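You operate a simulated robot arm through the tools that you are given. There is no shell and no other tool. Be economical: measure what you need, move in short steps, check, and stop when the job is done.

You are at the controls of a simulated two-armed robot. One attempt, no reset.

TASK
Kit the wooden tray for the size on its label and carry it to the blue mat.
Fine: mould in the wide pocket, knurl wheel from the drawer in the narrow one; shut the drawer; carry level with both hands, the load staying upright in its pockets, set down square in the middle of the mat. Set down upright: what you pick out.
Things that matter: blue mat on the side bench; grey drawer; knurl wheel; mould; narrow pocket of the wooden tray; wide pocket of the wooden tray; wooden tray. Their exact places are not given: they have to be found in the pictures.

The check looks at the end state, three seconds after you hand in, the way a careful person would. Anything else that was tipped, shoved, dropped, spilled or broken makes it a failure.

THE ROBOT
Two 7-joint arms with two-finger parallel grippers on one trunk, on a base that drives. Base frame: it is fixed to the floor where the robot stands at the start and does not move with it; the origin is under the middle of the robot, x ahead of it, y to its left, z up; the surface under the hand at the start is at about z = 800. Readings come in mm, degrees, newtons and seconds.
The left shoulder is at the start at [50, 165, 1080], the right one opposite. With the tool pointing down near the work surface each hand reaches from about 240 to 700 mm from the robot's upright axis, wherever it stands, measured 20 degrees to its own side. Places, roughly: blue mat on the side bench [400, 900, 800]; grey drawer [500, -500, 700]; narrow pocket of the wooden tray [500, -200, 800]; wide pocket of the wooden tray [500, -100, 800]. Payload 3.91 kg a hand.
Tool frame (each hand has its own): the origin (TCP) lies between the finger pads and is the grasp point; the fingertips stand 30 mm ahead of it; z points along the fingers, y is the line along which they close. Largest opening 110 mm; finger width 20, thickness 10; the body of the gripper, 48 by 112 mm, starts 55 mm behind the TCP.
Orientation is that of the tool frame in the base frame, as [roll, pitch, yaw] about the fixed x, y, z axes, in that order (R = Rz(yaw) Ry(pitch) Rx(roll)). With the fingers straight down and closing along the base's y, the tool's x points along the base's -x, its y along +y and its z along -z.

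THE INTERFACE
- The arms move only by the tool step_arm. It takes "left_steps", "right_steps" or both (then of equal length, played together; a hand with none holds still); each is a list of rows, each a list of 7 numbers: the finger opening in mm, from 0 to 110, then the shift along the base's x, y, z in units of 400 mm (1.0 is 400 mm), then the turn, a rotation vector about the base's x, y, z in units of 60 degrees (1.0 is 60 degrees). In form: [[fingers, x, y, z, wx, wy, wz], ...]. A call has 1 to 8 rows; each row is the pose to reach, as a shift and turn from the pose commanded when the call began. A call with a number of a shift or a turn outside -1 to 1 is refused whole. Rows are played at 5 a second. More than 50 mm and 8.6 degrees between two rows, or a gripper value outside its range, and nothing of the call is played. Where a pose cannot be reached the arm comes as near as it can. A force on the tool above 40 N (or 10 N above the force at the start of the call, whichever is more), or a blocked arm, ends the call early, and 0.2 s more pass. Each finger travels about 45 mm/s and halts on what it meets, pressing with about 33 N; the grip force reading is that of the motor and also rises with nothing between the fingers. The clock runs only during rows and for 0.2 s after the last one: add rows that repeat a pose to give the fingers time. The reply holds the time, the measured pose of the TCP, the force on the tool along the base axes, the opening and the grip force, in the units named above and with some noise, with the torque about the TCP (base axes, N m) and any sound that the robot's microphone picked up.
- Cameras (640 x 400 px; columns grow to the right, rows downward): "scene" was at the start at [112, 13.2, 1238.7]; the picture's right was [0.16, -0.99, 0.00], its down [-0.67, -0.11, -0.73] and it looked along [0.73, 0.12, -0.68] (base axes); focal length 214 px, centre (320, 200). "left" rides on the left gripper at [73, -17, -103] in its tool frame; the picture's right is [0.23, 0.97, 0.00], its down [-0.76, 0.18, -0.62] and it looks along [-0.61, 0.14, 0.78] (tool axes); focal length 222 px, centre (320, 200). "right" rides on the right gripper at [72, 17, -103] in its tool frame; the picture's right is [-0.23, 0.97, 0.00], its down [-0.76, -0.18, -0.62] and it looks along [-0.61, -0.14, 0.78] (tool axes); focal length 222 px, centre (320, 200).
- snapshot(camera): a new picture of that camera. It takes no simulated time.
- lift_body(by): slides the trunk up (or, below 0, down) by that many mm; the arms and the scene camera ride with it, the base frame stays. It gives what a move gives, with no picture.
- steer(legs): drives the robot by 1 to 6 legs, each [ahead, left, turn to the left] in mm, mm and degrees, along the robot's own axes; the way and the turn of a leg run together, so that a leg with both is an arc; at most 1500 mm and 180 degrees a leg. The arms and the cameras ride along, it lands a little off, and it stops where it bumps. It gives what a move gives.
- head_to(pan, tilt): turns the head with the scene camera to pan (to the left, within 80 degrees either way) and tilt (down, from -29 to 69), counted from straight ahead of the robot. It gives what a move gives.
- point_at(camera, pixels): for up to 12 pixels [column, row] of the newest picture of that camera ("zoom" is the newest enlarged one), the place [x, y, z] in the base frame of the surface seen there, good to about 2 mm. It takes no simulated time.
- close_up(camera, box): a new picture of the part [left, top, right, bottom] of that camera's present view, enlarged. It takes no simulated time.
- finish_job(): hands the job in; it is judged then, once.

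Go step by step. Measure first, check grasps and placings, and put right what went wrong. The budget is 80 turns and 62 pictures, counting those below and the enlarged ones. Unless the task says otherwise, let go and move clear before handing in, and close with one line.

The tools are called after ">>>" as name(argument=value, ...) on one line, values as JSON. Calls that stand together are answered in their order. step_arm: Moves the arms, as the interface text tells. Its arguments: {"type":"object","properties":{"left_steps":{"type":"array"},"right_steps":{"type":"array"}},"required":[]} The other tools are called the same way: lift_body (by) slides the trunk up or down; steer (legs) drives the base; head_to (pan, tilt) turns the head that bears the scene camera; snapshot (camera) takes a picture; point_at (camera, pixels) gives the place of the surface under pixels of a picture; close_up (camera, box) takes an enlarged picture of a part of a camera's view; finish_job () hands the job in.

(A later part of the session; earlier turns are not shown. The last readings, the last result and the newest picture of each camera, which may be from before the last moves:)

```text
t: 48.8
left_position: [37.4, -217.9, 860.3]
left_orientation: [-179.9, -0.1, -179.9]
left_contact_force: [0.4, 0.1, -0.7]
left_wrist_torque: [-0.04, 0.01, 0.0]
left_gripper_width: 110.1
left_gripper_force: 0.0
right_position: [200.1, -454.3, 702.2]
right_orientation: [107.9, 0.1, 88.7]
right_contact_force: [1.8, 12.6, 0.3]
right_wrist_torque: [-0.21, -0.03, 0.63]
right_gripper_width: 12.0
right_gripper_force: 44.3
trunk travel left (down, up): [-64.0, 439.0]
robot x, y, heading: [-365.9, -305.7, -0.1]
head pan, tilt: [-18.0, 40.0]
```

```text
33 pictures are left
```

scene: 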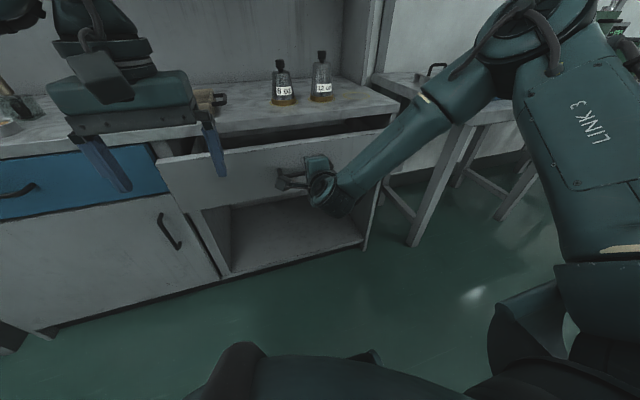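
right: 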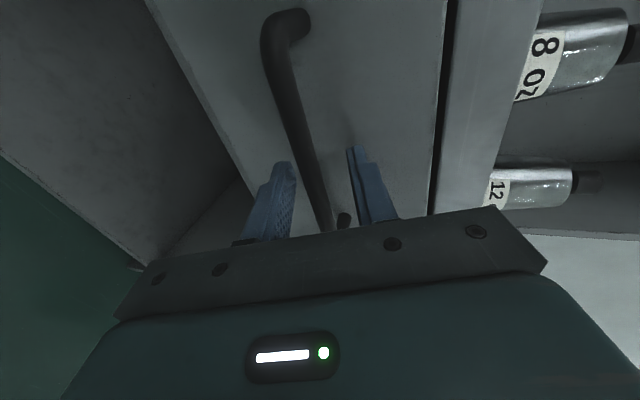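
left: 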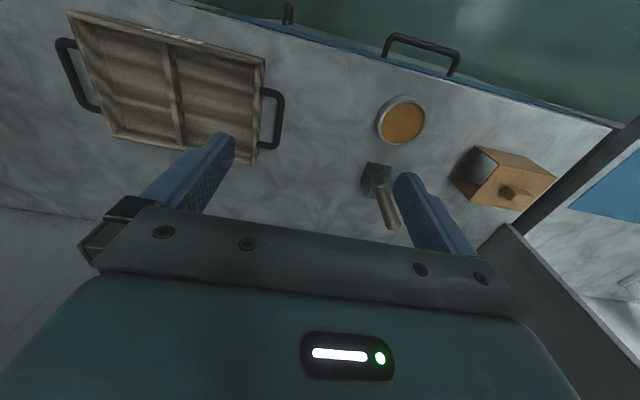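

The drawer follows (handle now x≈205). Pulling another 120 mm.

>>> steer(legs=[[-120, 0, 0]])

>>> head_to(pan=-12, tilt=40)

>>> snapshot(camera="scene")

```text
t: 50.0
left_position: [-83.4, -217.4, 860.5]
left_orientation: [180.0, 0.0, -179.6]
left_contact_force: [0.3, 0.0, 0.5]
left_wrist_torque: [0.0, 0.01, 0.01]
left_gripper_width: 110.1
left_gripper_force: 0.1
right_position: [78.7, -453.7, 701.5]
right_orientation: [107.9, 0.1, 88.6]
right_contact_force: [2.4, -15.8, 2.0]
right_wrist_torque: [-0.59, -0.03, -0.21]
right_gripper_width: 11.6
right_gripper_force: 44.8
trunk travel left (down, up): [-64.0, 439.0]
robot x, y, heading: [-490.1, -308.8, 0.2]
head pan, tilt: [-18.0, 40.0]
```

```text
t: 50.7
left_position: [-83.3, -217.1, 860.5]
left_orientation: [-180.0, -0.1, -179.8]
left_contact_force: [0.7, -0.1, -0.4]
left_wrist_torque: [0.01, -0.03, -0.03]
left_gripper_width: 109.8
left_gripper_force: 0.0
right_position: [78.2, -454.7, 701.4]
right_orientation: [107.7, 0.1, 88.6]
right_contact_force: [-1.1, -4.0, 0.1]
right_wrist_torque: [-0.18, 0.0, 0.87]
right_gripper_width: 11.6
right_gripper_force: 44.7
trunk travel left (down, up): [-64.0, 439.0]
robot x, y, heading: [-490.1, -309.5, 0.4]
head pan, tilt: [-12.0, 40.0]
```

```text
32 pictures are left
```

scene: 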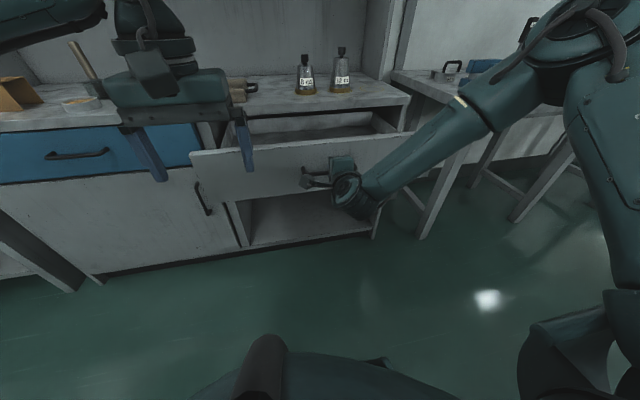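

The drawer is out ~238 mm. Releasing the bar, backing off and raising the trunk for a look inside.

>>> step_arm(right_steps=[[30, 0, 0, 0, 0, 0, 0], [36, 0, 0, 0, 0, 0, 0], [36, 0, 0, 0, 0, 0, 0]])

>>> steer(legs=[[-80, 0, 0]])

>>> lift_body(by=244)

>>> head_to(pan=-10, tilt=42)

>>> snapshot(camera="scene")

```text
t: 51.5
left_position: [-83.8, -218.0, 860.0]
left_orientation: [180.0, 0.0, -179.6]
left_contact_force: [0.1, 0.3, 0.9]
left_wrist_torque: [-0.02, -0.01, -0.01]
left_gripper_width: 110.1
left_gripper_force: 0.2
right_position: [79.1, -453.1, 701.3]
right_orientation: [107.9, 0.2, 88.6]
right_contact_force: [-0.4, 0.5, -0.4]
right_wrist_torque: [0.0, 0.03, -0.01]
right_gripper_width: 36.3
right_gripper_force: 0.1
trunk travel left (down, up): [-64.0, 439.0]
robot x, y, heading: [-489.1, -310.2, 0.6]
head pan, tilt: [-12.0, 40.0]
```

```text
t: 52.6
left_position: [-161.7, -217.6, 860.9]
left_orientation: [-180.0, -0.1, -179.6]
left_contact_force: [0.3, -0.2, 0.8]
left_wrist_torque: [-0.01, 0.0, 0.0]
left_gripper_width: 110.0
left_gripper_force: 0.0
right_position: [-0.2, -454.1, 701.8]
right_orientation: [107.9, 0.2, 88.6]
right_contact_force: [-0.2, -0.1, -0.5]
right_wrist_torque: [0.0, 0.01, -0.04]
right_gripper_width: 36.0
right_gripper_force: 0.1
trunk travel left (down, up): [-64.0, 439.0]
robot x, y, heading: [-567.7, -307.1, 0.3]
head pan, tilt: [-12.0, 40.0]
```

```text
t: 55.1
left_position: [-163.1, -218.1, 1103.6]
left_orientation: [-179.9, 0.1, -179.6]
left_contact_force: [-0.7, -0.8, -0.5]
left_wrist_torque: [0.01, -0.01, -0.04]
left_gripper_width: 109.8
left_gripper_force: 0.0
right_position: [0.9, -454.3, 946.8]
right_orientation: [107.9, 0.3, 88.6]
right_contact_force: [0.3, 0.3, -0.2]
right_wrist_torque: [-0.01, 0.0, 0.0]
right_gripper_width: 35.8
right_gripper_force: 0.0
trunk travel left (down, up): [-308.0, 195.0]
robot x, y, heading: [-570.6, -307.2, 0.2]
head pan, tilt: [-12.0, 40.0]
```

```text
t: 55.7
left_position: [-161.7, -217.3, 1102.3]
left_orientation: [-179.9, -0.1, -179.6]
left_contact_force: [0.6, -0.1, 0.1]
left_wrist_torque: [0.01, 0.0, -0.01]
left_gripper_width: 110.2
left_gripper_force: 0.0
right_position: [0.3, -454.2, 945.5]
right_orientation: [107.9, 0.3, 88.6]
right_contact_force: [-0.8, 0.5, 0.5]
right_wrist_torque: [0.01, 0.0, 0.02]
right_gripper_width: 36.1
right_gripper_force: 0.2
trunk travel left (down, up): [-308.0, 195.0]
robot x, y, heading: [-566.0, -309.8, 0.3]
head pan, tilt: [-10.0, 42.0]
```

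```text
31 pictures are left
```

scene: 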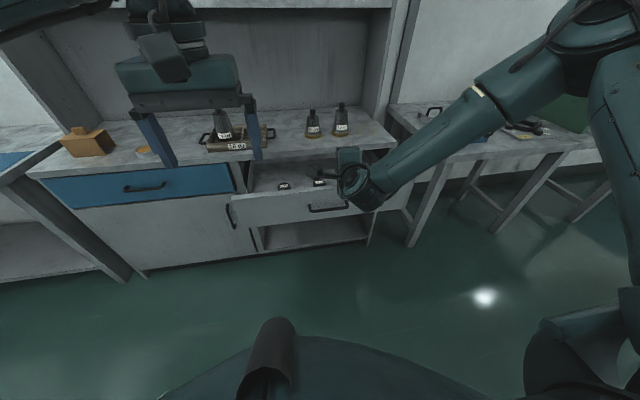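

Two label tags lie in the drawer around (284,186) and (320,182). I'll turn the right hand back to pointing down.

>>> step_arm(right_steps=[[60, 0, 0, 0, -0.0583, 0.0583, 0.08], [60, 0, 0, 0, -0.1166, 0.1166, 0.1601], [60, 0, 0, 0, -0.1749, 0.1749, 0.2401], [60, 0, 0, 0, -0.2332, 0.2332, 0.3202], [60, 0, 0, 0, -0.2915, 0.2915, 0.4002], [60, 0, 0, 0, -0.3498, 0.3498, 0.4803], [60, 0, 0, 0, -0.4081, 0.4081, 0.5603], [60, 0, 0, 0, -0.4664, 0.4664, 0.6404]])

>>> step_arm(right_steps=[[60, 0, 0, 0.02, -0.0583, 0.0583, 0.08], [60, 0, 0, 0.04, -0.1166, 0.1166, 0.1601], [60, 0, 0, 0.06, -0.1749, 0.1749, 0.2401], [60, 0, 0, 0.08, -0.2332, 0.2332, 0.3202], [60, 0, 0, 0.1, -0.2915, 0.2915, 0.4002], [60, 0, 0, 0.1, -0.3498, 0.3498, 0.4803], [60, 0, 0, 0.1, -0.4081, 0.4081, 0.5603], [60, 0, 0, 0.1, -0.4664, 0.4664, 0.6404]])

>>> steer(legs=[[220, 0, 0]])

>>> head_to(pan=-8, tilt=47)

>>> snapshot(camera="scene")

```text
t: 57.5
left_position: [-163.0, -217.0, 1102.9]
left_orientation: [180.0, 0.1, -179.6]
left_contact_force: [-0.1, 0.0, 0.1]
left_wrist_torque: [-0.02, -0.03, -0.01]
left_gripper_width: 110.0
left_gripper_force: 0.0
right_position: [1.3, -454.3, 945.2]
right_orientation: [143.7, 16.3, 134.0]
right_contact_force: [0.2, -0.5, -0.1]
right_wrist_torque: [0.0, 0.0, -0.01]
right_gripper_width: 60.1
right_gripper_force: 0.1
trunk travel left (down, up): [-308.0, 195.0]
robot x, y, heading: [-567.4, -306.3, 0.3]
head pan, tilt: [-10.0, 42.0]
```

```text
t: 59.3
left_position: [-161.7, -217.0, 1104.1]
left_orientation: [-179.9, 0.0, -179.6]
left_contact_force: [0.1, -0.2, 0.7]
left_wrist_torque: [0.03, 0.0, 0.02]
left_gripper_width: 110.1
left_gripper_force: 0.1
right_position: [1.9, -453.7, 986.2]
right_orientation: [-179.9, 1.4, 179.9]
right_contact_force: [0.0, 0.4, -0.5]
right_wrist_torque: [0.01, 0.02, 0.0]
right_gripper_width: 60.1
right_gripper_force: 0.0
trunk travel left (down, up): [-308.0, 195.0]
robot x, y, heading: [-569.5, -305.8, 0.2]
head pan, tilt: [-10.0, 42.0]
```

```text
t: 61.0
left_position: [56.7, -216.4, 1103.2]
left_orientation: [-179.9, -0.2, -179.7]
left_contact_force: [0.6, 0.0, -0.2]
left_wrist_torque: [0.0, 0.03, 0.01]
left_gripper_width: 110.3
left_gripper_force: 0.1
right_position: [218.8, -452.8, 985.4]
right_orientation: [-179.9, 1.4, 179.8]
right_contact_force: [0.1, 0.1, -0.1]
right_wrist_torque: [0.0, 0.0, -0.02]
right_gripper_width: 59.8
right_gripper_force: 0.0
trunk travel left (down, up): [-308.0, 195.0]
robot x, y, heading: [-352.0, -306.2, 0.6]
head pan, tilt: [-10.0, 42.0]
```

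```text
t: 61.7
left_position: [56.8, -216.3, 1104.5]
left_orientation: [180.0, 0.0, -179.6]
left_contact_force: [0.7, 0.2, -0.3]
left_wrist_torque: [0.01, 0.0, 0.03]
left_gripper_width: 110.1
left_gripper_force: 0.0
right_position: [220.8, -452.4, 984.9]
right_orientation: [-179.9, 1.4, 179.8]
right_contact_force: [0.0, 0.6, -0.3]
right_wrist_torque: [-0.02, 0.04, -0.03]
right_gripper_width: 59.9
right_gripper_force: 0.1
trunk travel left (down, up): [-308.0, 195.0]
robot x, y, heading: [-350.7, -306.6, 0.3]
head pan, tilt: [-8.0, 47.0]
```

```text
30 pictures are left
```

scene: 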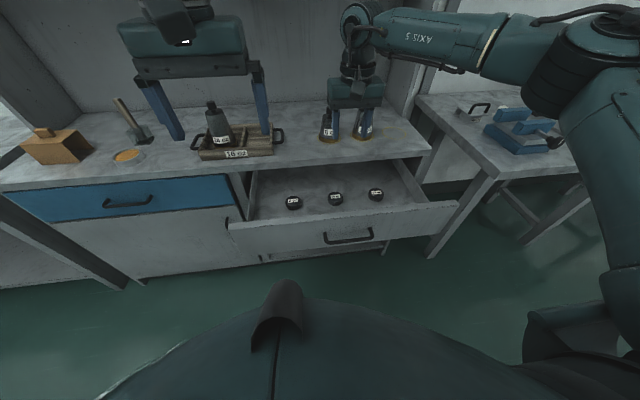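

Three knurl wheels lie in the drawer at (294,203), (336,199), (376,194). I'll read their labels and measure.

>>> close_up(camera="scene", box=[275, 175, 400, 220])

>>> point_at(camera="zoom", pixels=[[96, 140], [310, 118], [515, 90], [96, 165], [310, 143], [515, 120], [200, 160], [420, 130], [60, 140], [130, 140]])

```text
5.12 times, centred on (338, 198) of scene
```

zoom: 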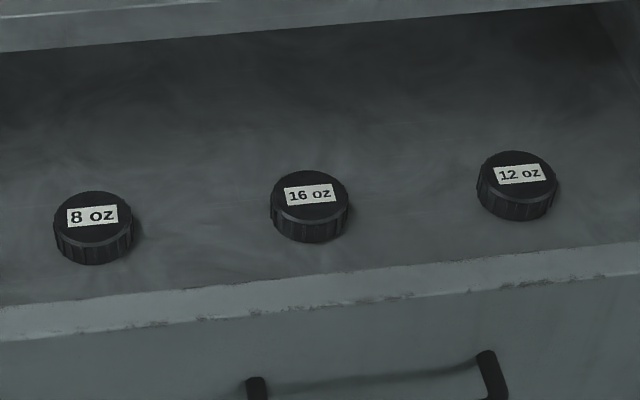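

```text
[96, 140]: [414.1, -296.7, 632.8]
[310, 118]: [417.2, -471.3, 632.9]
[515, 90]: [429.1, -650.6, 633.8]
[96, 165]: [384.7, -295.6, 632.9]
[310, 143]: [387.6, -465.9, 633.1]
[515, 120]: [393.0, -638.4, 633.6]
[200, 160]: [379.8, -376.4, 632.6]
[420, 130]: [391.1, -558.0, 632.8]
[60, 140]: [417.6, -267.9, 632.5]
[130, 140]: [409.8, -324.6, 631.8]
```

The middle wheel is the 16 oz. Measuring it.

>>> point_at(camera="zoom", pixels=[[310, 192], [272, 195], [347, 195], [310, 173], [310, 218], [310, 240], [330, 278], [330, 295], [92, 215], [517, 175]])

>>> close_up(camera="right", box=[160, 0, 480, 200])

```text
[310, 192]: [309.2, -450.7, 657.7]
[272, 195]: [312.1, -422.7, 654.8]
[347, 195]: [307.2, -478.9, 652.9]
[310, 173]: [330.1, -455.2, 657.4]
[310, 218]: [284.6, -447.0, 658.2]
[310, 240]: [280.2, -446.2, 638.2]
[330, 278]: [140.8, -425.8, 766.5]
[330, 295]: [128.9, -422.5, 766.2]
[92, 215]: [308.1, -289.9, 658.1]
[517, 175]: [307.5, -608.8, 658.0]
```

```text
2.00 times, centred on (320, 100) of right
```

zoom: 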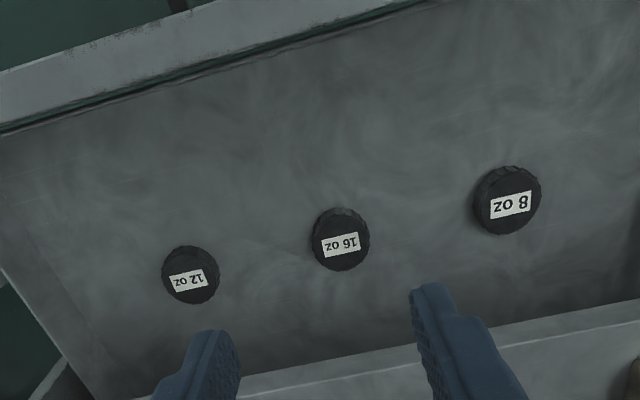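

The 16 oz wheel is centred at (308,−450), 58 mm across, z 633–658, close under the bench edge. I'll drive 80 mm closer, lower the trunk 130 mm, and tilt the tool ~12° so the wrist stays clear of the bench.

>>> steer(legs=[[80, 0, 0]])

>>> lift_body(by=-130)

>>> step_arm(right_steps=[[90, 0, 0, 0, 0, -0.07, 0], [90, 0, 0, 0, 0, -0.14, 0], [90, 0, 0, 0, 0, -0.22, 0], [90, 0, 0, 0, 0, -0.22, 0]])

>>> snapshot(camera="right")

```text
t: 62.7
left_position: [135.7, -216.1, 1103.4]
left_orientation: [179.9, -0.1, -179.8]
left_contact_force: [0.5, 0.0, -0.5]
left_wrist_torque: [0.04, 0.02, -0.06]
left_gripper_width: 110.1
left_gripper_force: 0.0
right_position: [298.4, -452.7, 984.9]
right_orientation: [-180.0, 1.3, 179.8]
right_contact_force: [-0.3, -0.3, -0.4]
right_wrist_torque: [-0.01, 0.01, -0.01]
right_gripper_width: 60.2
right_gripper_force: 0.0
trunk travel left (down, up): [-308.0, 195.0]
robot x, y, heading: [-272.9, -302.4, 0.0]
head pan, tilt: [-8.0, 47.0]
```

```text
t: 64.3
left_position: [134.4, -216.1, 975.3]
left_orientation: [-180.0, 0.0, -179.7]
left_contact_force: [-0.7, 0.1, -0.3]
left_wrist_torque: [0.03, 0.0, 0.01]
left_gripper_width: 110.1
left_gripper_force: 0.0
right_position: [297.3, -452.5, 856.1]
right_orientation: [-180.0, 1.4, 179.8]
right_contact_force: [0.3, -0.6, 0.0]
right_wrist_torque: [0.02, 0.0, 0.02]
right_gripper_width: 59.7
right_gripper_force: 0.1
trunk travel left (down, up): [-178.0, 325.0]
robot x, y, heading: [-273.8, -303.1, 0.2]
head pan, tilt: [-8.0, 47.0]
```

```text
t: 65.3
left_position: [133.9, -216.4, 974.2]
left_orientation: [179.9, 0.1, -179.7]
left_contact_force: [0.2, -0.1, -0.1]
left_wrist_torque: [0.05, 0.02, -0.04]
left_gripper_width: 109.8
left_gripper_force: 0.0
right_position: [298.2, -452.9, 855.6]
right_orientation: [179.9, 14.6, 179.7]
right_contact_force: [-0.6, 0.1, -0.3]
right_wrist_torque: [0.03, 0.01, 0.02]
right_gripper_width: 89.9
right_gripper_force: 0.1
trunk travel left (down, up): [-178.0, 325.0]
robot x, y, heading: [-270.4, -308.1, 0.3]
head pan, tilt: [-8.0, 47.0]
```

```text
27 pictures are left
```

right: 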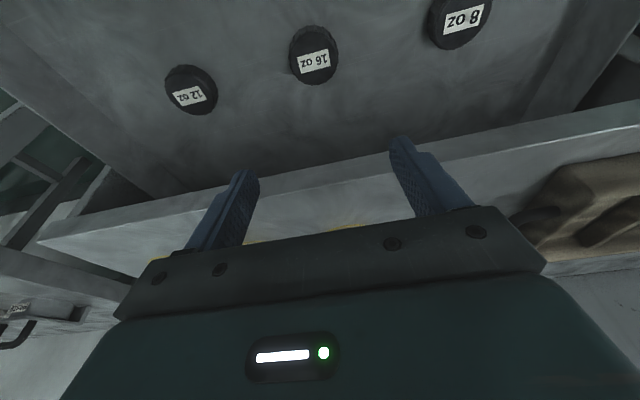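

>>> point_at(camera="right", pixels=[[313, 45], [313, 58], [294, 55], [334, 55], [316, 72], [290, 190], [330, 172], [360, 160], [315, 30]])

```text
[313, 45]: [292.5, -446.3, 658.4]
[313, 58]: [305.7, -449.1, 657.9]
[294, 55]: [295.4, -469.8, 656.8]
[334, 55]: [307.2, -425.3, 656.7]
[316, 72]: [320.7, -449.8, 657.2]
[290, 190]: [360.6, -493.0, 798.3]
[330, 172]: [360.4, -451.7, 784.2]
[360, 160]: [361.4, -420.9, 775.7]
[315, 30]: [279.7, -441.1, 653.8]
```

Wheel centre ≈ (306,−449), bench edge x=360. Descending with 90 mm opening to just above the drawer floor.

>>> step_arm(right_steps=[[90, 0.002, 0.005, -0.1, 0, 0, 0], [90, 0.005, 0.01, -0.2, 0, 0, 0], [90, 0.005, 0.01, -0.3, 0, 0, 0], [90, 0.005, 0.01, -0.38, 0, 0, 0], [90, 0.005, 0.01, -0.44, 0, 0, 0], [90, 0.005, 0.01, -0.467, 0, 0, 0], [90, 0.005, 0.01, -0.467, 0, 0, 0]])

>>> snapshot(camera="right")

```text
t: 66.9
left_position: [135.1, -215.9, 974.1]
left_orientation: [-179.9, 0.0, -179.7]
left_contact_force: [0.0, 0.1, -0.9]
left_wrist_torque: [-0.01, 0.01, 0.0]
left_gripper_width: 109.9
left_gripper_force: 0.1
right_position: [300.1, -449.2, 667.6]
right_orientation: [179.8, 14.6, 179.8]
right_contact_force: [-0.5, -0.1, 0.2]
right_wrist_torque: [0.01, 0.02, 0.0]
right_gripper_width: 90.2
right_gripper_force: 0.2
trunk travel left (down, up): [-178.0, 325.0]
robot x, y, heading: [-271.2, -304.5, 0.2]
head pan, tilt: [-8.0, 47.0]
```

```text
26 pictures are left
```

right: 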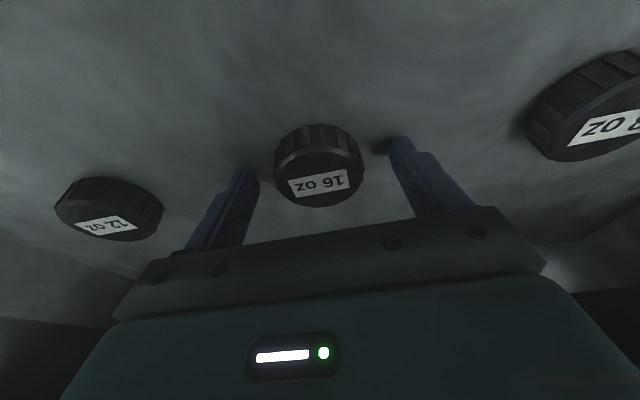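

The wheel is between the fingers. Closing, then lifting slightly.

>>> step_arm(right_steps=[[70, 0, 0, 0, 0, 0, 0], [50, 0, 0, 0, 0, 0, 0], [40, 0, 0, 0, 0, 0, 0], [40, 0, 0, 0, 0, 0, 0], [40, 0, 0, 0, 0, 0, 0], [40, 0, 0, 0.01, 0, 0, 0], [40, 0, 0, 0.02, 0, 0, 0], [40, 0, 0, 0.03, 0, 0, 0]])

>>> snapshot(camera="right")

```text
t: 68.7
left_position: [135.2, -214.9, 974.0]
left_orientation: [180.0, 0.0, -179.8]
left_contact_force: [-0.7, -0.1, 0.4]
left_wrist_torque: [0.01, -0.01, 0.0]
left_gripper_width: 110.0
left_gripper_force: 0.0
right_position: [299.9, -448.3, 681.6]
right_orientation: [179.9, 14.7, 179.7]
right_contact_force: [-0.9, -0.6, -3.4]
right_wrist_torque: [0.0, -0.03, 0.0]
right_gripper_width: 55.2
right_gripper_force: 33.0
trunk travel left (down, up): [-178.0, 325.0]
robot x, y, heading: [-275.3, -308.1, 0.4]
head pan, tilt: [-8.0, 47.0]
```

```text
25 pictures are left
```

right: 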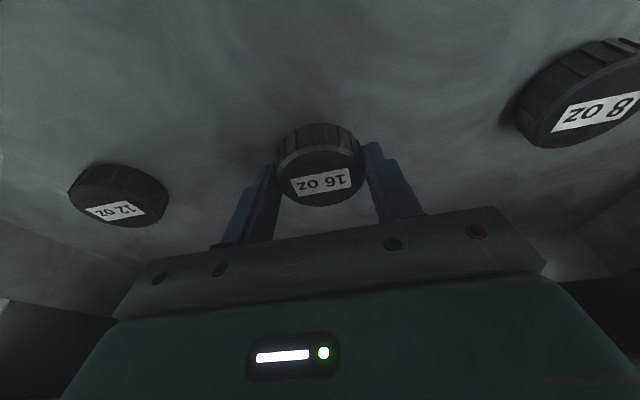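

The wheel is held (55 mm, ≈0.35 kg). Lifting it straight up out of the drawer, then drawing it back.

>>> step_arm(right_steps=[[40, 0, 0, 0.03, 0, 0, 0], [40, 0, 0, 0.1, 0, 0, 0], [40, 0, 0, 0.18, 0, 0, 0], [40, 0, 0, 0.26, 0, 0, 0], [40, 0, 0, 0.34, 0, 0, 0], [40, 0, 0, 0.42, 0, 0, 0], [40, 0, 0, 0.49, 0, 0, 0], [40, 0, 0, 0.52, 0, 0, 0]])

>>> step_arm(right_steps=[[40, -0.03, 0, 0.02, 0, 0, 0], [40, -0.1, 0, 0.06, 0, 0, 0], [40, -0.17, 0, 0.1, 0, 0, 0], [40, -0.24, 0, 0.13, 0, 0, 0], [40, -0.31, 0, 0.15, 0, 0, 0], [40, -0.37, 0, 0.15, 0, 0, 0], [40, -0.4, 0, 0.15, 0, 0, 0]])

>>> close_up(camera="right", box=[160, 60, 480, 260])

```text
t: 70.5
left_position: [135.5, -217.1, 972.8]
left_orientation: [-180.0, 0.1, -179.7]
left_contact_force: [0.1, -0.3, 0.2]
left_wrist_torque: [0.0, -0.03, 0.0]
left_gripper_width: 110.0
left_gripper_force: 0.0
right_position: [299.1, -449.9, 890.1]
right_orientation: [179.8, 14.6, 179.9]
right_contact_force: [0.5, -0.3, -2.6]
right_wrist_torque: [-0.03, 0.01, -0.02]
right_gripper_width: 55.0
right_gripper_force: 33.2
trunk travel left (down, up): [-178.0, 325.0]
robot x, y, heading: [-274.8, -303.8, 0.3]
head pan, tilt: [-8.0, 47.0]
```

```text
t: 72.1
left_position: [134.7, -215.2, 973.6]
left_orientation: [180.0, 0.0, -179.6]
left_contact_force: [0.1, 0.1, -0.7]
left_wrist_torque: [0.02, -0.01, 0.04]
left_gripper_width: 109.8
left_gripper_force: 0.1
right_position: [139.7, -448.1, 950.7]
right_orientation: [180.0, 14.6, 179.7]
right_contact_force: [-0.5, -0.3, -3.3]
right_wrist_torque: [0.03, 0.02, 0.0]
right_gripper_width: 55.2
right_gripper_force: 33.6
trunk travel left (down, up): [-178.0, 325.0]
robot x, y, heading: [-268.5, -303.2, 0.3]
head pan, tilt: [-8.0, 47.0]
```

```text
2.00 times, centred on (320, 160) of right
```

zoom: 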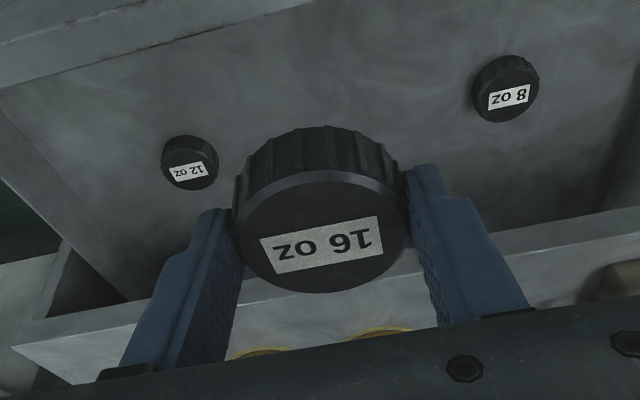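

The wheel is secure. Now the left hand: closing the fingers, tilting 45° forward and moving in front of the drawer face to push it shut.

>>> step_arm(left_steps=[[80, -0.05, -0.02, 0, 0, -0.12, 0], [60, -0.1, -0.05, 0, 0, -0.24, 0], [40, -0.16, -0.09, -0.04, 0, -0.36, 0], [20, -0.2, -0.13, -0.1, 0, -0.48, 0], [10, -0.2, -0.16, -0.18, 0, -0.6, 0], [0, -0.2, -0.185, -0.26, 0, -0.7, 0], [0, -0.2, -0.185, -0.34, 0, -0.75, 0], [0, -0.2, -0.185, -0.42, 0, -0.75, 0]])

>>> head_to(pan=0, tilt=55)

>>> snapshot(camera="scene")

```text
t: 73.9
left_position: [55.7, -289.4, 805.0]
left_orientation: [-179.6, 45.0, -179.5]
left_contact_force: [0.0, -0.3, -0.5]
left_wrist_torque: [0.01, -0.02, 0.02]
left_gripper_width: 0.1
left_gripper_force: 33.1
right_position: [139.0, -450.4, 950.6]
right_orientation: [179.8, 14.5, 179.8]
right_contact_force: [-0.8, -0.9, -2.4]
right_wrist_torque: [0.0, 0.06, -0.01]
right_gripper_width: 55.2
right_gripper_force: 33.2
trunk travel left (down, up): [-178.0, 325.0]
robot x, y, heading: [-270.0, -305.9, 0.4]
head pan, tilt: [-8.0, 47.0]
```

```text
t: 74.6
left_position: [55.2, -291.3, 806.2]
left_orientation: [-179.6, 45.0, -179.6]
left_contact_force: [0.5, 0.3, 0.0]
left_wrist_torque: [0.03, -0.04, 0.01]
left_gripper_width: 0.0
left_gripper_force: 32.7
right_position: [139.9, -449.8, 949.1]
right_orientation: [179.9, 14.6, 179.8]
right_contact_force: [0.2, 0.7, -3.0]
right_wrist_torque: [0.0, 0.04, 0.0]
right_gripper_width: 55.1
right_gripper_force: 32.7
trunk travel left (down, up): [-178.0, 325.0]
robot x, y, heading: [-270.7, -306.8, 0.1]
head pan, tilt: [0.0, 55.0]
```

```text
23 pictures are left
```

scene: 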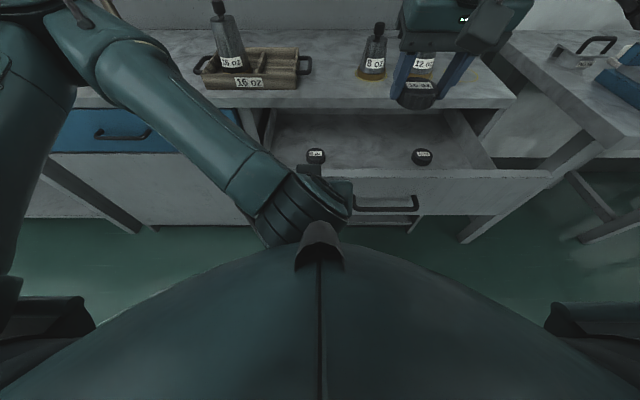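

Left hand is in front of the drawer. Lowering to z≈738 and moving the tips near the face.

>>> step_arm(left_steps=[[0, -0.02, 0, -0.08, 0, 0, 0], [0, -0.02, 0, -0.17, 0, 0, 0], [0, 0.02, 0, -0.17, 0, 0, 0], [0, 0.06, 0, -0.17, 0, 0, 0], [0, 0.075, 0, -0.17, 0, 0, 0]])

>>> steer(legs=[[100, 0, 0]])

>>> snapshot(camera="scene")

```text
t: 75.8
left_position: [83.1, -289.9, 737.9]
left_orientation: [-179.6, 45.0, -179.8]
left_contact_force: [-0.3, 0.5, 0.8]
left_wrist_torque: [0.02, 0.0, 0.02]
left_gripper_width: 0.1
left_gripper_force: 33.1
right_position: [140.3, -448.6, 949.0]
right_orientation: [179.9, 14.6, 179.8]
right_contact_force: [0.0, -0.2, -3.3]
right_wrist_torque: [0.02, 0.06, -0.01]
right_gripper_width: 54.9
right_gripper_force: 32.3
trunk travel left (down, up): [-178.0, 325.0]
robot x, y, heading: [-274.0, -306.4, 0.1]
head pan, tilt: [0.0, 55.0]
```

```text
t: 77.0
left_position: [183.0, -290.4, 737.5]
left_orientation: [-179.6, 44.9, -179.5]
left_contact_force: [-0.2, 0.1, 0.5]
left_wrist_torque: [-0.01, 0.01, 0.01]
left_gripper_width: 0.0
left_gripper_force: 33.2
right_position: [238.1, -449.8, 950.8]
right_orientation: [179.9, 14.6, 179.7]
right_contact_force: [-0.4, 0.2, -3.0]
right_wrist_torque: [0.01, 0.01, 0.01]
right_gripper_width: 55.3
right_gripper_force: 32.7
trunk travel left (down, up): [-178.0, 325.0]
robot x, y, heading: [-175.9, -307.5, 0.2]
head pan, tilt: [0.0, 55.0]
```

```text
22 pictures are left
```

scene: 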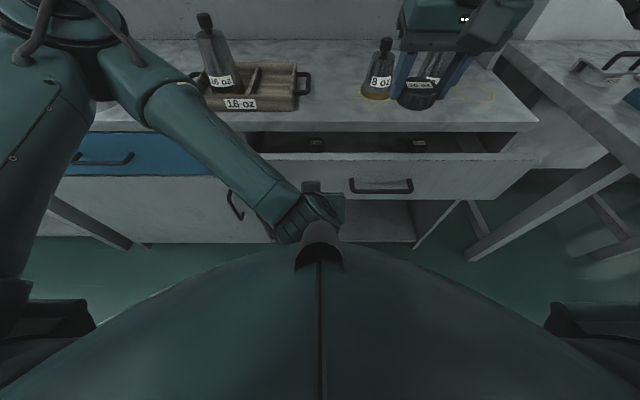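

The drawer is sliding shut. Continuing 125 mm.

>>> steer(legs=[[125, 0, 0]])

>>> step_arm(left_steps=[[0, 0.01, 0, 0, 0, 0, 0], [0, 0.02, 0, 0, 0, 0, 0], [0, 0.03, 0, 0, 0, 0, 0], [0, 0.04, 0, 0, 0, 0, 0], [0, 0.05, 0, 0, 0, 0, 0], [0, 0.06, 0, 0, 0, 0, 0]])

>>> snapshot(camera="scene")

```text
t: 78.2
left_position: [304.7, -288.3, 736.8]
left_orientation: [-179.6, 45.0, -179.6]
left_contact_force: [0.1, -1.0, 0.3]
left_wrist_torque: [0.01, -0.04, -0.01]
left_gripper_width: 0.1
left_gripper_force: 32.8
right_position: [360.5, -449.2, 950.1]
right_orientation: [179.9, 14.4, 179.6]
right_contact_force: [0.2, 0.4, -2.8]
right_wrist_torque: [0.02, 0.03, 0.0]
right_gripper_width: 55.0
right_gripper_force: 32.9
trunk travel left (down, up): [-178.0, 325.0]
robot x, y, heading: [-50.9, -302.5, 0.0]
head pan, tilt: [0.0, 55.0]
```

```text
t: 79.6
left_position: [329.4, -289.8, 738.0]
left_orientation: [-179.8, 44.9, -179.6]
left_contact_force: [-0.8, -0.6, 0.0]
left_wrist_torque: [0.03, 0.01, 0.0]
left_gripper_width: 0.0
left_gripper_force: 33.0
right_position: [359.7, -448.2, 949.5]
right_orientation: [179.9, 14.6, 179.7]
right_contact_force: [0.0, 0.7, -2.2]
right_wrist_torque: [0.01, 0.03, -0.02]
right_gripper_width: 55.1
right_gripper_force: 33.2
trunk travel left (down, up): [-178.0, 325.0]
robot x, y, heading: [-53.7, -307.6, -0.2]
head pan, tilt: [0.0, 55.0]
```

```text
21 pictures are left
```

scene: 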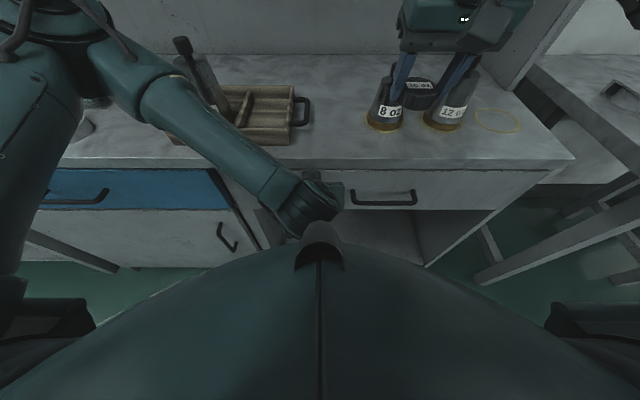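

Almost shut. Pushing on until it meets resistance.

>>> step_arm(left_steps=[[0, 0.008, 0, 0, 0, 0, 0], [0, 0.016, 0, 0, 0, 0, 0], [0, 0.024, 0, 0, 0, 0, 0], [0, 0.032, 0, 0, 0, 0, 0], [0, 0.04, 0, 0, 0, 0, 0]])

>>> point_at(camera="scene", pixels=[[400, 180], [480, 190], [220, 190], [185, 190]])

```text
t: 80.4
left_position: [329.8, -290.0, 735.4]
left_orientation: [-179.7, 44.2, 179.9]
left_contact_force: [-8.0, 0.1, 2.8]
left_wrist_torque: [-0.05, 0.03, 0.01]
left_gripper_width: 0.3
left_gripper_force: 32.9
right_position: [359.0, -449.3, 950.2]
right_orientation: [-180.0, 14.6, 179.9]
right_contact_force: [-0.8, 0.3, -3.0]
right_wrist_torque: [0.04, 0.02, 0.01]
right_gripper_width: 55.3
right_gripper_force: 32.7
trunk travel left (down, up): [-178.0, 325.0]
robot x, y, heading: [-51.1, -303.8, 0.2]
head pan, tilt: [0.0, 55.0]
stopped in row 3 (left hand): the force on the tool passed its limit at 43 N (the readings are from after the stop); the commanded pose is now the measured one
```

```text
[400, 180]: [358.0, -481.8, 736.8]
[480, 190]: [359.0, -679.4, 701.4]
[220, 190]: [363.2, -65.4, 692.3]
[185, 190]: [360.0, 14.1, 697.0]
```

The drawer face is back at x=358: shut. Withdrawing the left hand, turning it upright, and raising the trunk.

>>> step_arm(left_steps=[[0, -0.1, 0, 0, 0, 0, 0], [0, -0.2, 0, 0, 0, 0, 0], [20, -0.25, 0.02, 0.05, 0, 0.13, 0], [40, -0.25, 0.06, 0.12, 0, 0.26, 0], [60, -0.25, 0.1, 0.2, 0, 0.39, 0], [60, -0.25, 0.14, 0.28, 0, 0.52, 0], [60, -0.25, 0.18, 0.36, 0, 0.65, 0], [60, -0.25, 0.22, 0.42, 0, 0.742, 0]])

>>> lift_body(by=122)

>>> steer(legs=[[0, 150, 0]])

>>> head_to(pan=0, tilt=45)

>>> snapshot(camera="scene")

```text
t: 82.2
left_position: [232.1, -199.6, 904.3]
left_orientation: [-179.7, -0.4, 180.0]
left_contact_force: [-0.1, -0.3, 0.8]
left_wrist_torque: [-0.01, -0.01, 0.01]
left_gripper_width: 60.0
left_gripper_force: 0.1
right_position: [360.0, -446.9, 949.7]
right_orientation: [180.0, 14.4, 179.8]
right_contact_force: [0.1, -0.2, -2.7]
right_wrist_torque: [0.02, 0.01, -0.02]
right_gripper_width: 55.1
right_gripper_force: 33.1
trunk travel left (down, up): [-178.0, 325.0]
robot x, y, heading: [-55.6, -304.3, 0.3]
head pan, tilt: [0.0, 55.0]
```

```text
t: 83.7
left_position: [233.1, -199.8, 1026.3]
left_orientation: [-179.7, -0.2, 180.0]
left_contact_force: [-1.2, -0.6, -0.4]
left_wrist_torque: [0.01, -0.01, 0.01]
left_gripper_width: 60.2
left_gripper_force: 0.2
right_position: [360.0, -448.5, 1072.3]
right_orientation: [-180.0, 14.5, 179.8]
right_contact_force: [1.6, -0.1, -4.0]
right_wrist_torque: [-0.02, 0.0, -0.01]
right_gripper_width: 55.1
right_gripper_force: 32.6
trunk travel left (down, up): [-300.0, 203.0]
robot x, y, heading: [-48.1, -303.5, 0.2]
head pan, tilt: [0.0, 55.0]
```

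```text
t: 85.7
left_position: [231.2, -49.4, 1026.9]
left_orientation: [-179.8, -0.2, -179.9]
left_contact_force: [0.2, -0.6, -0.1]
left_wrist_torque: [-0.02, -0.01, 0.01]
left_gripper_width: 59.8
left_gripper_force: 0.0
right_position: [358.8, -298.9, 1072.1]
right_orientation: [-180.0, 14.5, 179.9]
right_contact_force: [-0.6, 0.4, -3.8]
right_wrist_torque: [-0.01, 0.01, -0.01]
right_gripper_width: 55.2
right_gripper_force: 33.2
trunk travel left (down, up): [-300.0, 203.0]
robot x, y, heading: [-50.5, -153.9, 0.3]
head pan, tilt: [0.0, 55.0]
```

```text
t: 86.4
left_position: [231.4, -50.2, 1026.8]
left_orientation: [-179.6, -0.2, -179.9]
left_contact_force: [0.7, -0.1, 0.4]
left_wrist_torque: [-0.01, -0.02, -0.04]
left_gripper_width: 60.2
left_gripper_force: 0.1
right_position: [359.8, -298.1, 1071.6]
right_orientation: [180.0, 14.6, 180.0]
right_contact_force: [0.2, -0.1, -3.1]
right_wrist_torque: [-0.01, 0.03, 0.02]
right_gripper_width: 55.1
right_gripper_force: 33.3
trunk travel left (down, up): [-300.0, 203.0]
robot x, y, heading: [-53.6, -156.1, 0.6]
head pan, tilt: [0.0, 45.0]
```

```text
20 pictures are left
```

scene: 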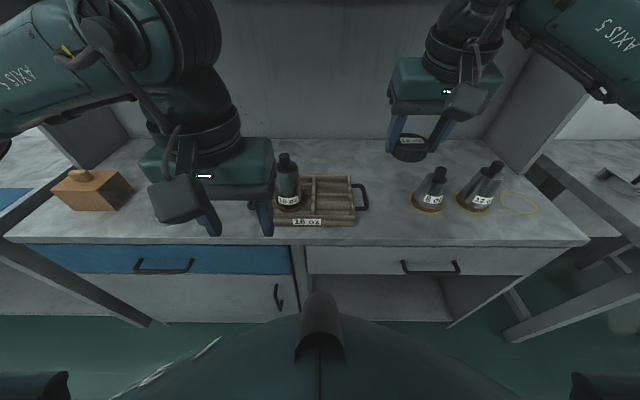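

The wheel is still held level at (410,148). I'll turn the right hand 90° to the left so the fingers open along the pocket's long side.

>>> step_arm(right_steps=[[40, 0, 0, 0, 0, 0, 0.125], [40, 0, 0, 0, 0, 0, 0.25], [40, 0, 0, 0, 0, 0, 0.375], [40, 0, 0, 0, 0, 0, 0.5], [40, 0, 0, 0, 0, 0, 0.625], [40, 0, 0, 0, 0, 0, 0.75]])

>>> step_arm(right_steps=[[40, 0, 0, 0, 0, 0, 0.125], [40, 0, 0, 0, 0, 0, 0.25], [40, 0, 0, 0, 0, 0, 0.375], [40, 0, 0, 0, 0, 0, 0.5], [40, 0, 0, 0, 0, 0, 0.625], [40, 0, 0, 0, 0, 0, 0.75]])

>>> close_up(camera="scene", box=[240, 20, 560, 240])

```text
t: 87.8
left_position: [230.3, -50.0, 1025.8]
left_orientation: [-179.7, -0.2, -179.8]
left_contact_force: [0.3, 0.4, 0.1]
left_wrist_torque: [-0.02, -0.03, 0.0]
left_gripper_width: 60.0
left_gripper_force: 0.0
right_position: [359.4, -298.3, 1072.4]
right_orientation: [179.9, 14.6, -135.0]
right_contact_force: [0.1, 0.4, -3.1]
right_wrist_torque: [-0.03, -0.01, 0.02]
right_gripper_width: 55.0
right_gripper_force: 33.0
trunk travel left (down, up): [-300.0, 203.0]
robot x, y, heading: [-50.7, -154.9, 0.1]
head pan, tilt: [0.0, 45.0]
```

```text
t: 89.2
left_position: [231.0, -50.3, 1026.1]
left_orientation: [-179.6, -0.2, -179.8]
left_contact_force: [-0.1, 0.1, -0.3]
left_wrist_torque: [0.01, 0.02, -0.01]
left_gripper_width: 59.9
left_gripper_force: 0.1
right_position: [261.7, -245.9, 1080.1]
right_orientation: [180.0, 14.5, -90.1]
right_contact_force: [-0.4, 0.3, -3.5]
right_wrist_torque: [0.0, 0.01, 0.05]
right_gripper_width: 55.1
right_gripper_force: 33.4
right hand out of reach, approached as far as the arm can: row 3, 4, 5, 6
trunk travel left (down, up): [-300.0, 203.0]
robot x, y, heading: [-53.0, -158.1, 0.4]
head pan, tilt: [0.0, 45.0]
```

```text
1.82 times, centred on (400, 130) of scene
```

zoom: 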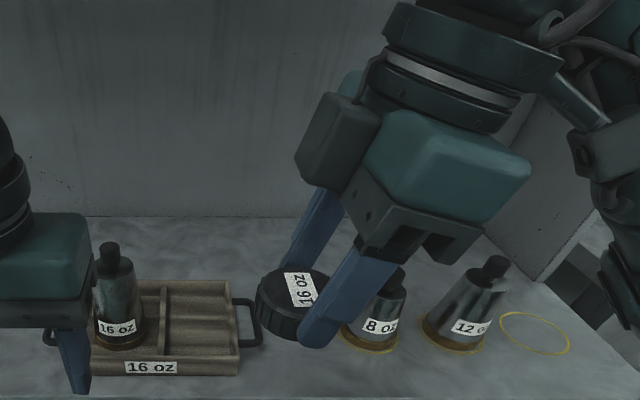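

At 90° the arm ran out of reach and drifted to (262,−246). I'll turn back to the original heading, which reaches fine, and use a careful narrow opening instead.

>>> step_arm(right_steps=[[40, 0, 0, 0, 0, 0, -0.125], [40, 0, 0, 0, 0, 0, -0.25], [40, 0, 0, 0, 0, 0, -0.375], [40, 0, 0, 0, 0, 0, -0.5], [40, 0, 0, 0, 0, 0, -0.625], [40, 0, 0, 0, 0, 0, -0.75]])

>>> step_arm(right_steps=[[40, 0, 0, 0, 0, 0, -0.125], [40, 0, 0, 0, 0, 0, -0.25], [40, 0, 0, 0, 0, 0, -0.375], [40, 0, 0, 0, 0, 0, -0.5], [40, 0, 0, 0, 0, 0, -0.625], [40, 0, 0, 0, 0, 0, -0.75], [40, 0, 0, 0, 0, 0, -0.75]])

```text
t: 90.6
left_position: [230.9, -49.9, 1026.4]
left_orientation: [-179.7, -0.2, -179.7]
left_contact_force: [-0.5, 0.1, -0.5]
left_wrist_torque: [0.0, -0.01, -0.01]
left_gripper_width: 60.0
left_gripper_force: 0.0
right_position: [264.3, -246.3, 1076.9]
right_orientation: [179.8, 14.4, -135.2]
right_contact_force: [0.1, 0.8, -3.7]
right_wrist_torque: [-0.01, 0.03, 0.03]
right_gripper_width: 55.2
right_gripper_force: 32.8
trunk travel left (down, up): [-300.0, 203.0]
robot x, y, heading: [-53.5, -155.6, 0.5]
head pan, tilt: [0.0, 45.0]
```

```text
t: 92.2
left_position: [229.9, -50.8, 1027.2]
left_orientation: [-179.7, -0.2, -179.8]
left_contact_force: [0.4, -0.8, -0.3]
left_wrist_torque: [-0.01, -0.02, -0.02]
left_gripper_width: 60.0
left_gripper_force: 0.1
right_position: [266.9, -246.4, 1076.3]
right_orientation: [180.0, 14.5, 179.7]
right_contact_force: [-0.1, 1.0, -3.4]
right_wrist_torque: [-0.01, 0.0, 0.0]
right_gripper_width: 55.2
right_gripper_force: 33.3
trunk travel left (down, up): [-300.0, 203.0]
robot x, y, heading: [-51.6, -156.3, 0.2]
head pan, tilt: [0.0, 45.0]
```

Orientation restored. Moving over the narrow pocket at (471,−184), z≈925.

>>> step_arm(right_steps=[[40, 0.03, 0.02, 0, 0, 0, 0], [40, 0.1, 0.05, -0.03, 0, 0, 0], [40, 0.18, 0.08, -0.09, 0, 0, 0], [40, 0.26, 0.11, -0.15, 0, 0, 0], [40, 0.34, 0.14, -0.22, 0, 0, 0], [40, 0.42, 0.156, -0.29, 0, 0, 0], [40, 0.48, 0.156, -0.35, 0, 0, 0], [40, 0.51, 0.156, -0.38, 0, 0, 0]])

>>> snapshot(camera="right")

>>> close_up(camera="scene", box=[240, 100, 420, 240])

```text
t: 94.0
left_position: [231.2, -49.3, 1026.0]
left_orientation: [-179.7, -0.3, -179.8]
left_contact_force: [-0.3, -0.3, 0.2]
left_wrist_torque: [0.01, 0.06, 0.0]
left_gripper_width: 59.5
left_gripper_force: 0.0
right_position: [467.3, -185.0, 923.5]
right_orientation: [179.9, 14.5, 180.0]
right_contact_force: [0.9, 0.7, -3.4]
right_wrist_torque: [0.02, 0.0, 0.01]
right_gripper_width: 55.1
right_gripper_force: 32.7
trunk travel left (down, up): [-300.0, 203.0]
robot x, y, heading: [-52.6, -155.3, 0.6]
head pan, tilt: [0.0, 45.0]
```

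```text
18 pictures are left
```

right: 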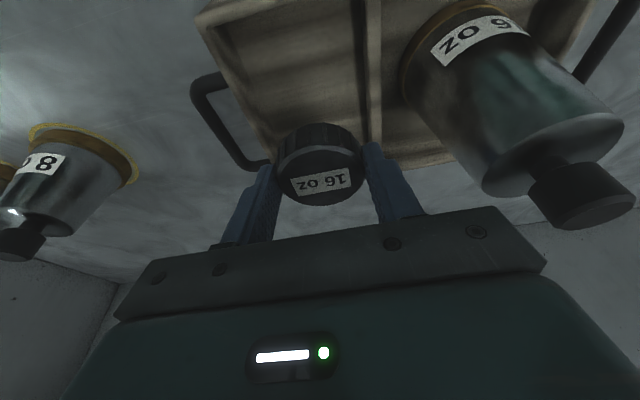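

```text
2.86 times, centred on (330, 170) of scene
```

zoom: 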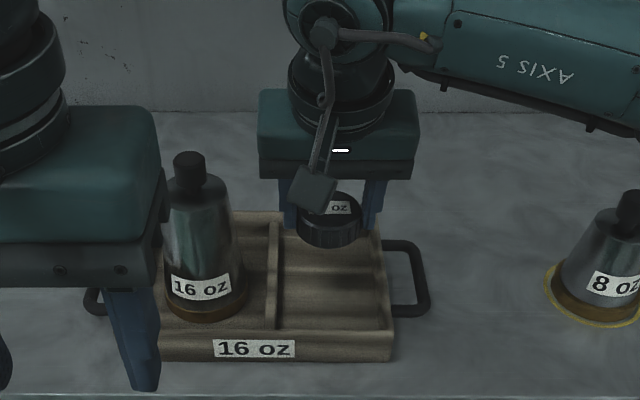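

Measuring the pocket's walls on this zoom.

>>> point_at(camera="zoom", pixels=[[276, 300], [270, 300], [285, 300], [330, 300], [376, 300], [384, 300], [389, 300], [330, 330], [330, 338], [330, 226], [312, 240], [355, 225]])

```text
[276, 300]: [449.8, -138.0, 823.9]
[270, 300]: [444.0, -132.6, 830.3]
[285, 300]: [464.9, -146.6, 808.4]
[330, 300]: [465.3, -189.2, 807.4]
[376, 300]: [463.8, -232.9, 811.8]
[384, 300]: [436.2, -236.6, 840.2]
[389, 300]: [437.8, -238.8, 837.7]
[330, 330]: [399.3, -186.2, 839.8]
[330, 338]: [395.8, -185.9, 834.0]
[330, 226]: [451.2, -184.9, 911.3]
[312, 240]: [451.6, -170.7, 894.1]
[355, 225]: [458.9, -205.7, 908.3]
```

Pocket spans y −138…−233 (centre −185.5) and the hand is at −185: good. Lowering 80 mm, slowly at the end.

>>> step_arm(right_steps=[[40, 0.005, 0, -0.03, 0, 0, 0], [40, 0.01, 0, -0.09, 0, 0, 0], [40, 0.01, 0, -0.14, 0, 0, 0], [40, 0.01, 0, -0.175, 0, 0, 0], [40, 0.01, 0, -0.19, 0, 0, 0], [40, 0.01, 0, -0.196, 0, 0, 0], [40, 0.01, 0, -0.2, 0, 0, 0], [40, 0.01, 0, -0.203, 0, 0, 0]])

>>> close_up(camera="scene", box=[270, 150, 390, 230])

```text
t: 95.8
left_position: [231.5, -50.7, 1026.3]
left_orientation: [-179.7, -0.2, -179.7]
left_contact_force: [0.6, -0.1, -0.2]
left_wrist_torque: [0.03, -0.01, 0.0]
left_gripper_width: 59.9
left_gripper_force: 0.0
right_position: [471.9, -184.8, 843.9]
right_orientation: [179.9, 14.7, 179.9]
right_contact_force: [0.4, 0.5, -0.6]
right_wrist_torque: [0.02, -0.1, 0.03]
right_gripper_width: 55.3
right_gripper_force: 33.0
trunk travel left (down, up): [-300.0, 203.0]
robot x, y, heading: [-54.7, -156.3, 0.4]
head pan, tilt: [0.0, 45.0]
```

```text
5.00 times, centred on (330, 190) of scene
```

zoom: 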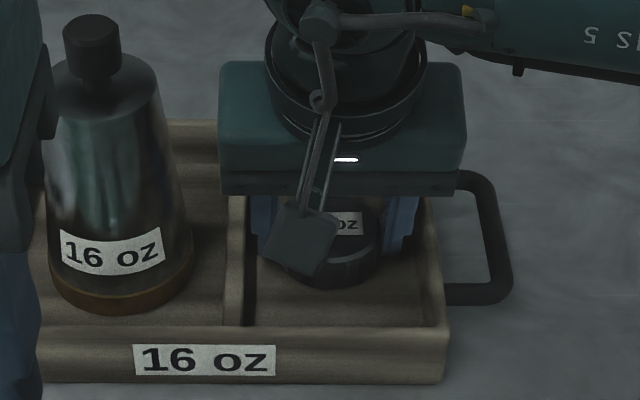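

The load reading fell to −0.6 N, so the wheel sits on the pocket floor. Opening a little and rising.

>>> step_arm(right_steps=[[58, 0, 0, 0, 0, 0, 0], [62, 0, 0, 0, 0, 0, 0], [64, 0, 0, 0, 0, 0, 0], [64, 0, 0, 0.02, 0, 0, 0], [64, 0, 0, 0.06, 0, 0, 0], [64, 0, 0, 0.14, 0, 0, 0], [64, 0, 0, 0.24, 0, 0, 0], [64, 0, 0, 0.34, 0, 0, 0]])

>>> step_arm(right_steps=[[64, -0.1, -0.05, 0, 0, 0.1, 0], [64, -0.2, -0.1, 0, 0, 0.2, 0], [64, -0.28, -0.16, 0, 0, 0.242, 0]])

>>> close_up(camera="scene", box=[240, 130, 400, 240])

```text
t: 97.6
left_position: [231.8, -49.3, 1027.4]
left_orientation: [-179.7, -0.1, -179.8]
left_contact_force: [0.5, 0.2, -0.4]
left_wrist_torque: [-0.02, 0.02, 0.0]
left_gripper_width: 60.1
left_gripper_force: 0.0
right_position: [473.7, -184.0, 978.0]
right_orientation: [180.0, 14.6, -180.0]
right_contact_force: [0.1, 0.1, 0.1]
right_wrist_torque: [-0.01, -0.01, 0.0]
right_gripper_width: 64.0
right_gripper_force: 0.0
trunk travel left (down, up): [-300.0, 203.0]
robot x, y, heading: [-50.8, -158.0, 0.5]
head pan, tilt: [0.0, 45.0]
```

```text
t: 98.4
left_position: [229.4, -50.4, 1028.2]
left_orientation: [-179.7, -0.2, -179.9]
left_contact_force: [0.2, 0.0, -0.3]
left_wrist_torque: [-0.04, -0.01, 0.01]
left_gripper_width: 60.3
left_gripper_force: 0.1
right_position: [360.6, -248.2, 979.2]
right_orientation: [-180.0, -0.1, -179.9]
right_contact_force: [0.0, 0.7, 0.3]
right_wrist_torque: [0.0, -0.01, -0.01]
right_gripper_width: 64.0
right_gripper_force: 0.1
trunk travel left (down, up): [-300.0, 203.0]
robot x, y, heading: [-50.6, -156.5, 0.4]
head pan, tilt: [0.0, 45.0]
```

```text
3.64 times, centred on (320, 185) of scene
```

zoom: 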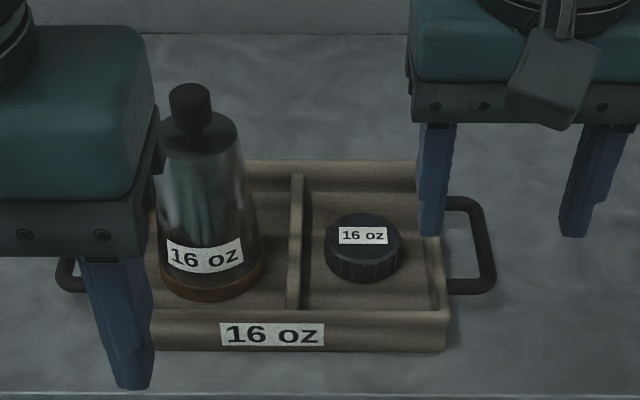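

Wheel lies flat in the narrow pocket, label up. Now let me look at the mat on the left.

>>> head_to(pan=60, tilt=30)

>>> snapshot(camera="scene")

```text
t: 99.7
left_position: [230.9, -50.6, 1026.2]
left_orientation: [-179.7, -0.1, -179.9]
left_contact_force: [0.4, 0.1, 0.2]
left_wrist_torque: [0.02, 0.01, 0.0]
left_gripper_width: 59.9
left_gripper_force: 0.0
right_position: [362.1, -249.1, 978.6]
right_orientation: [180.0, 0.1, -180.0]
right_contact_force: [-1.1, -0.4, -0.7]
right_wrist_torque: [0.02, -0.01, 0.02]
right_gripper_width: 63.9
right_gripper_force: 0.1
trunk travel left (down, up): [-300.0, 203.0]
robot x, y, heading: [-56.3, -158.4, 0.5]
head pan, tilt: [60.0, 30.0]
```

```text
14 pictures are left
```

scene: 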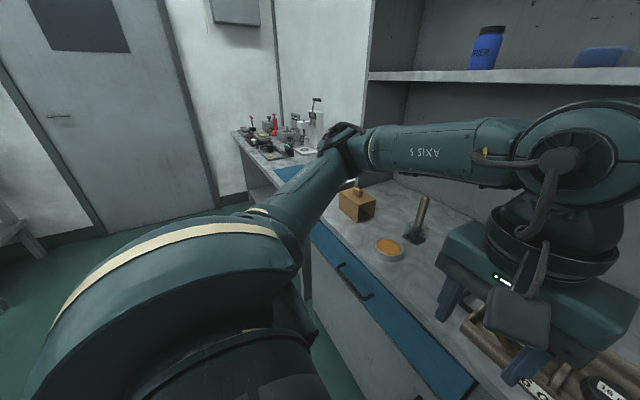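

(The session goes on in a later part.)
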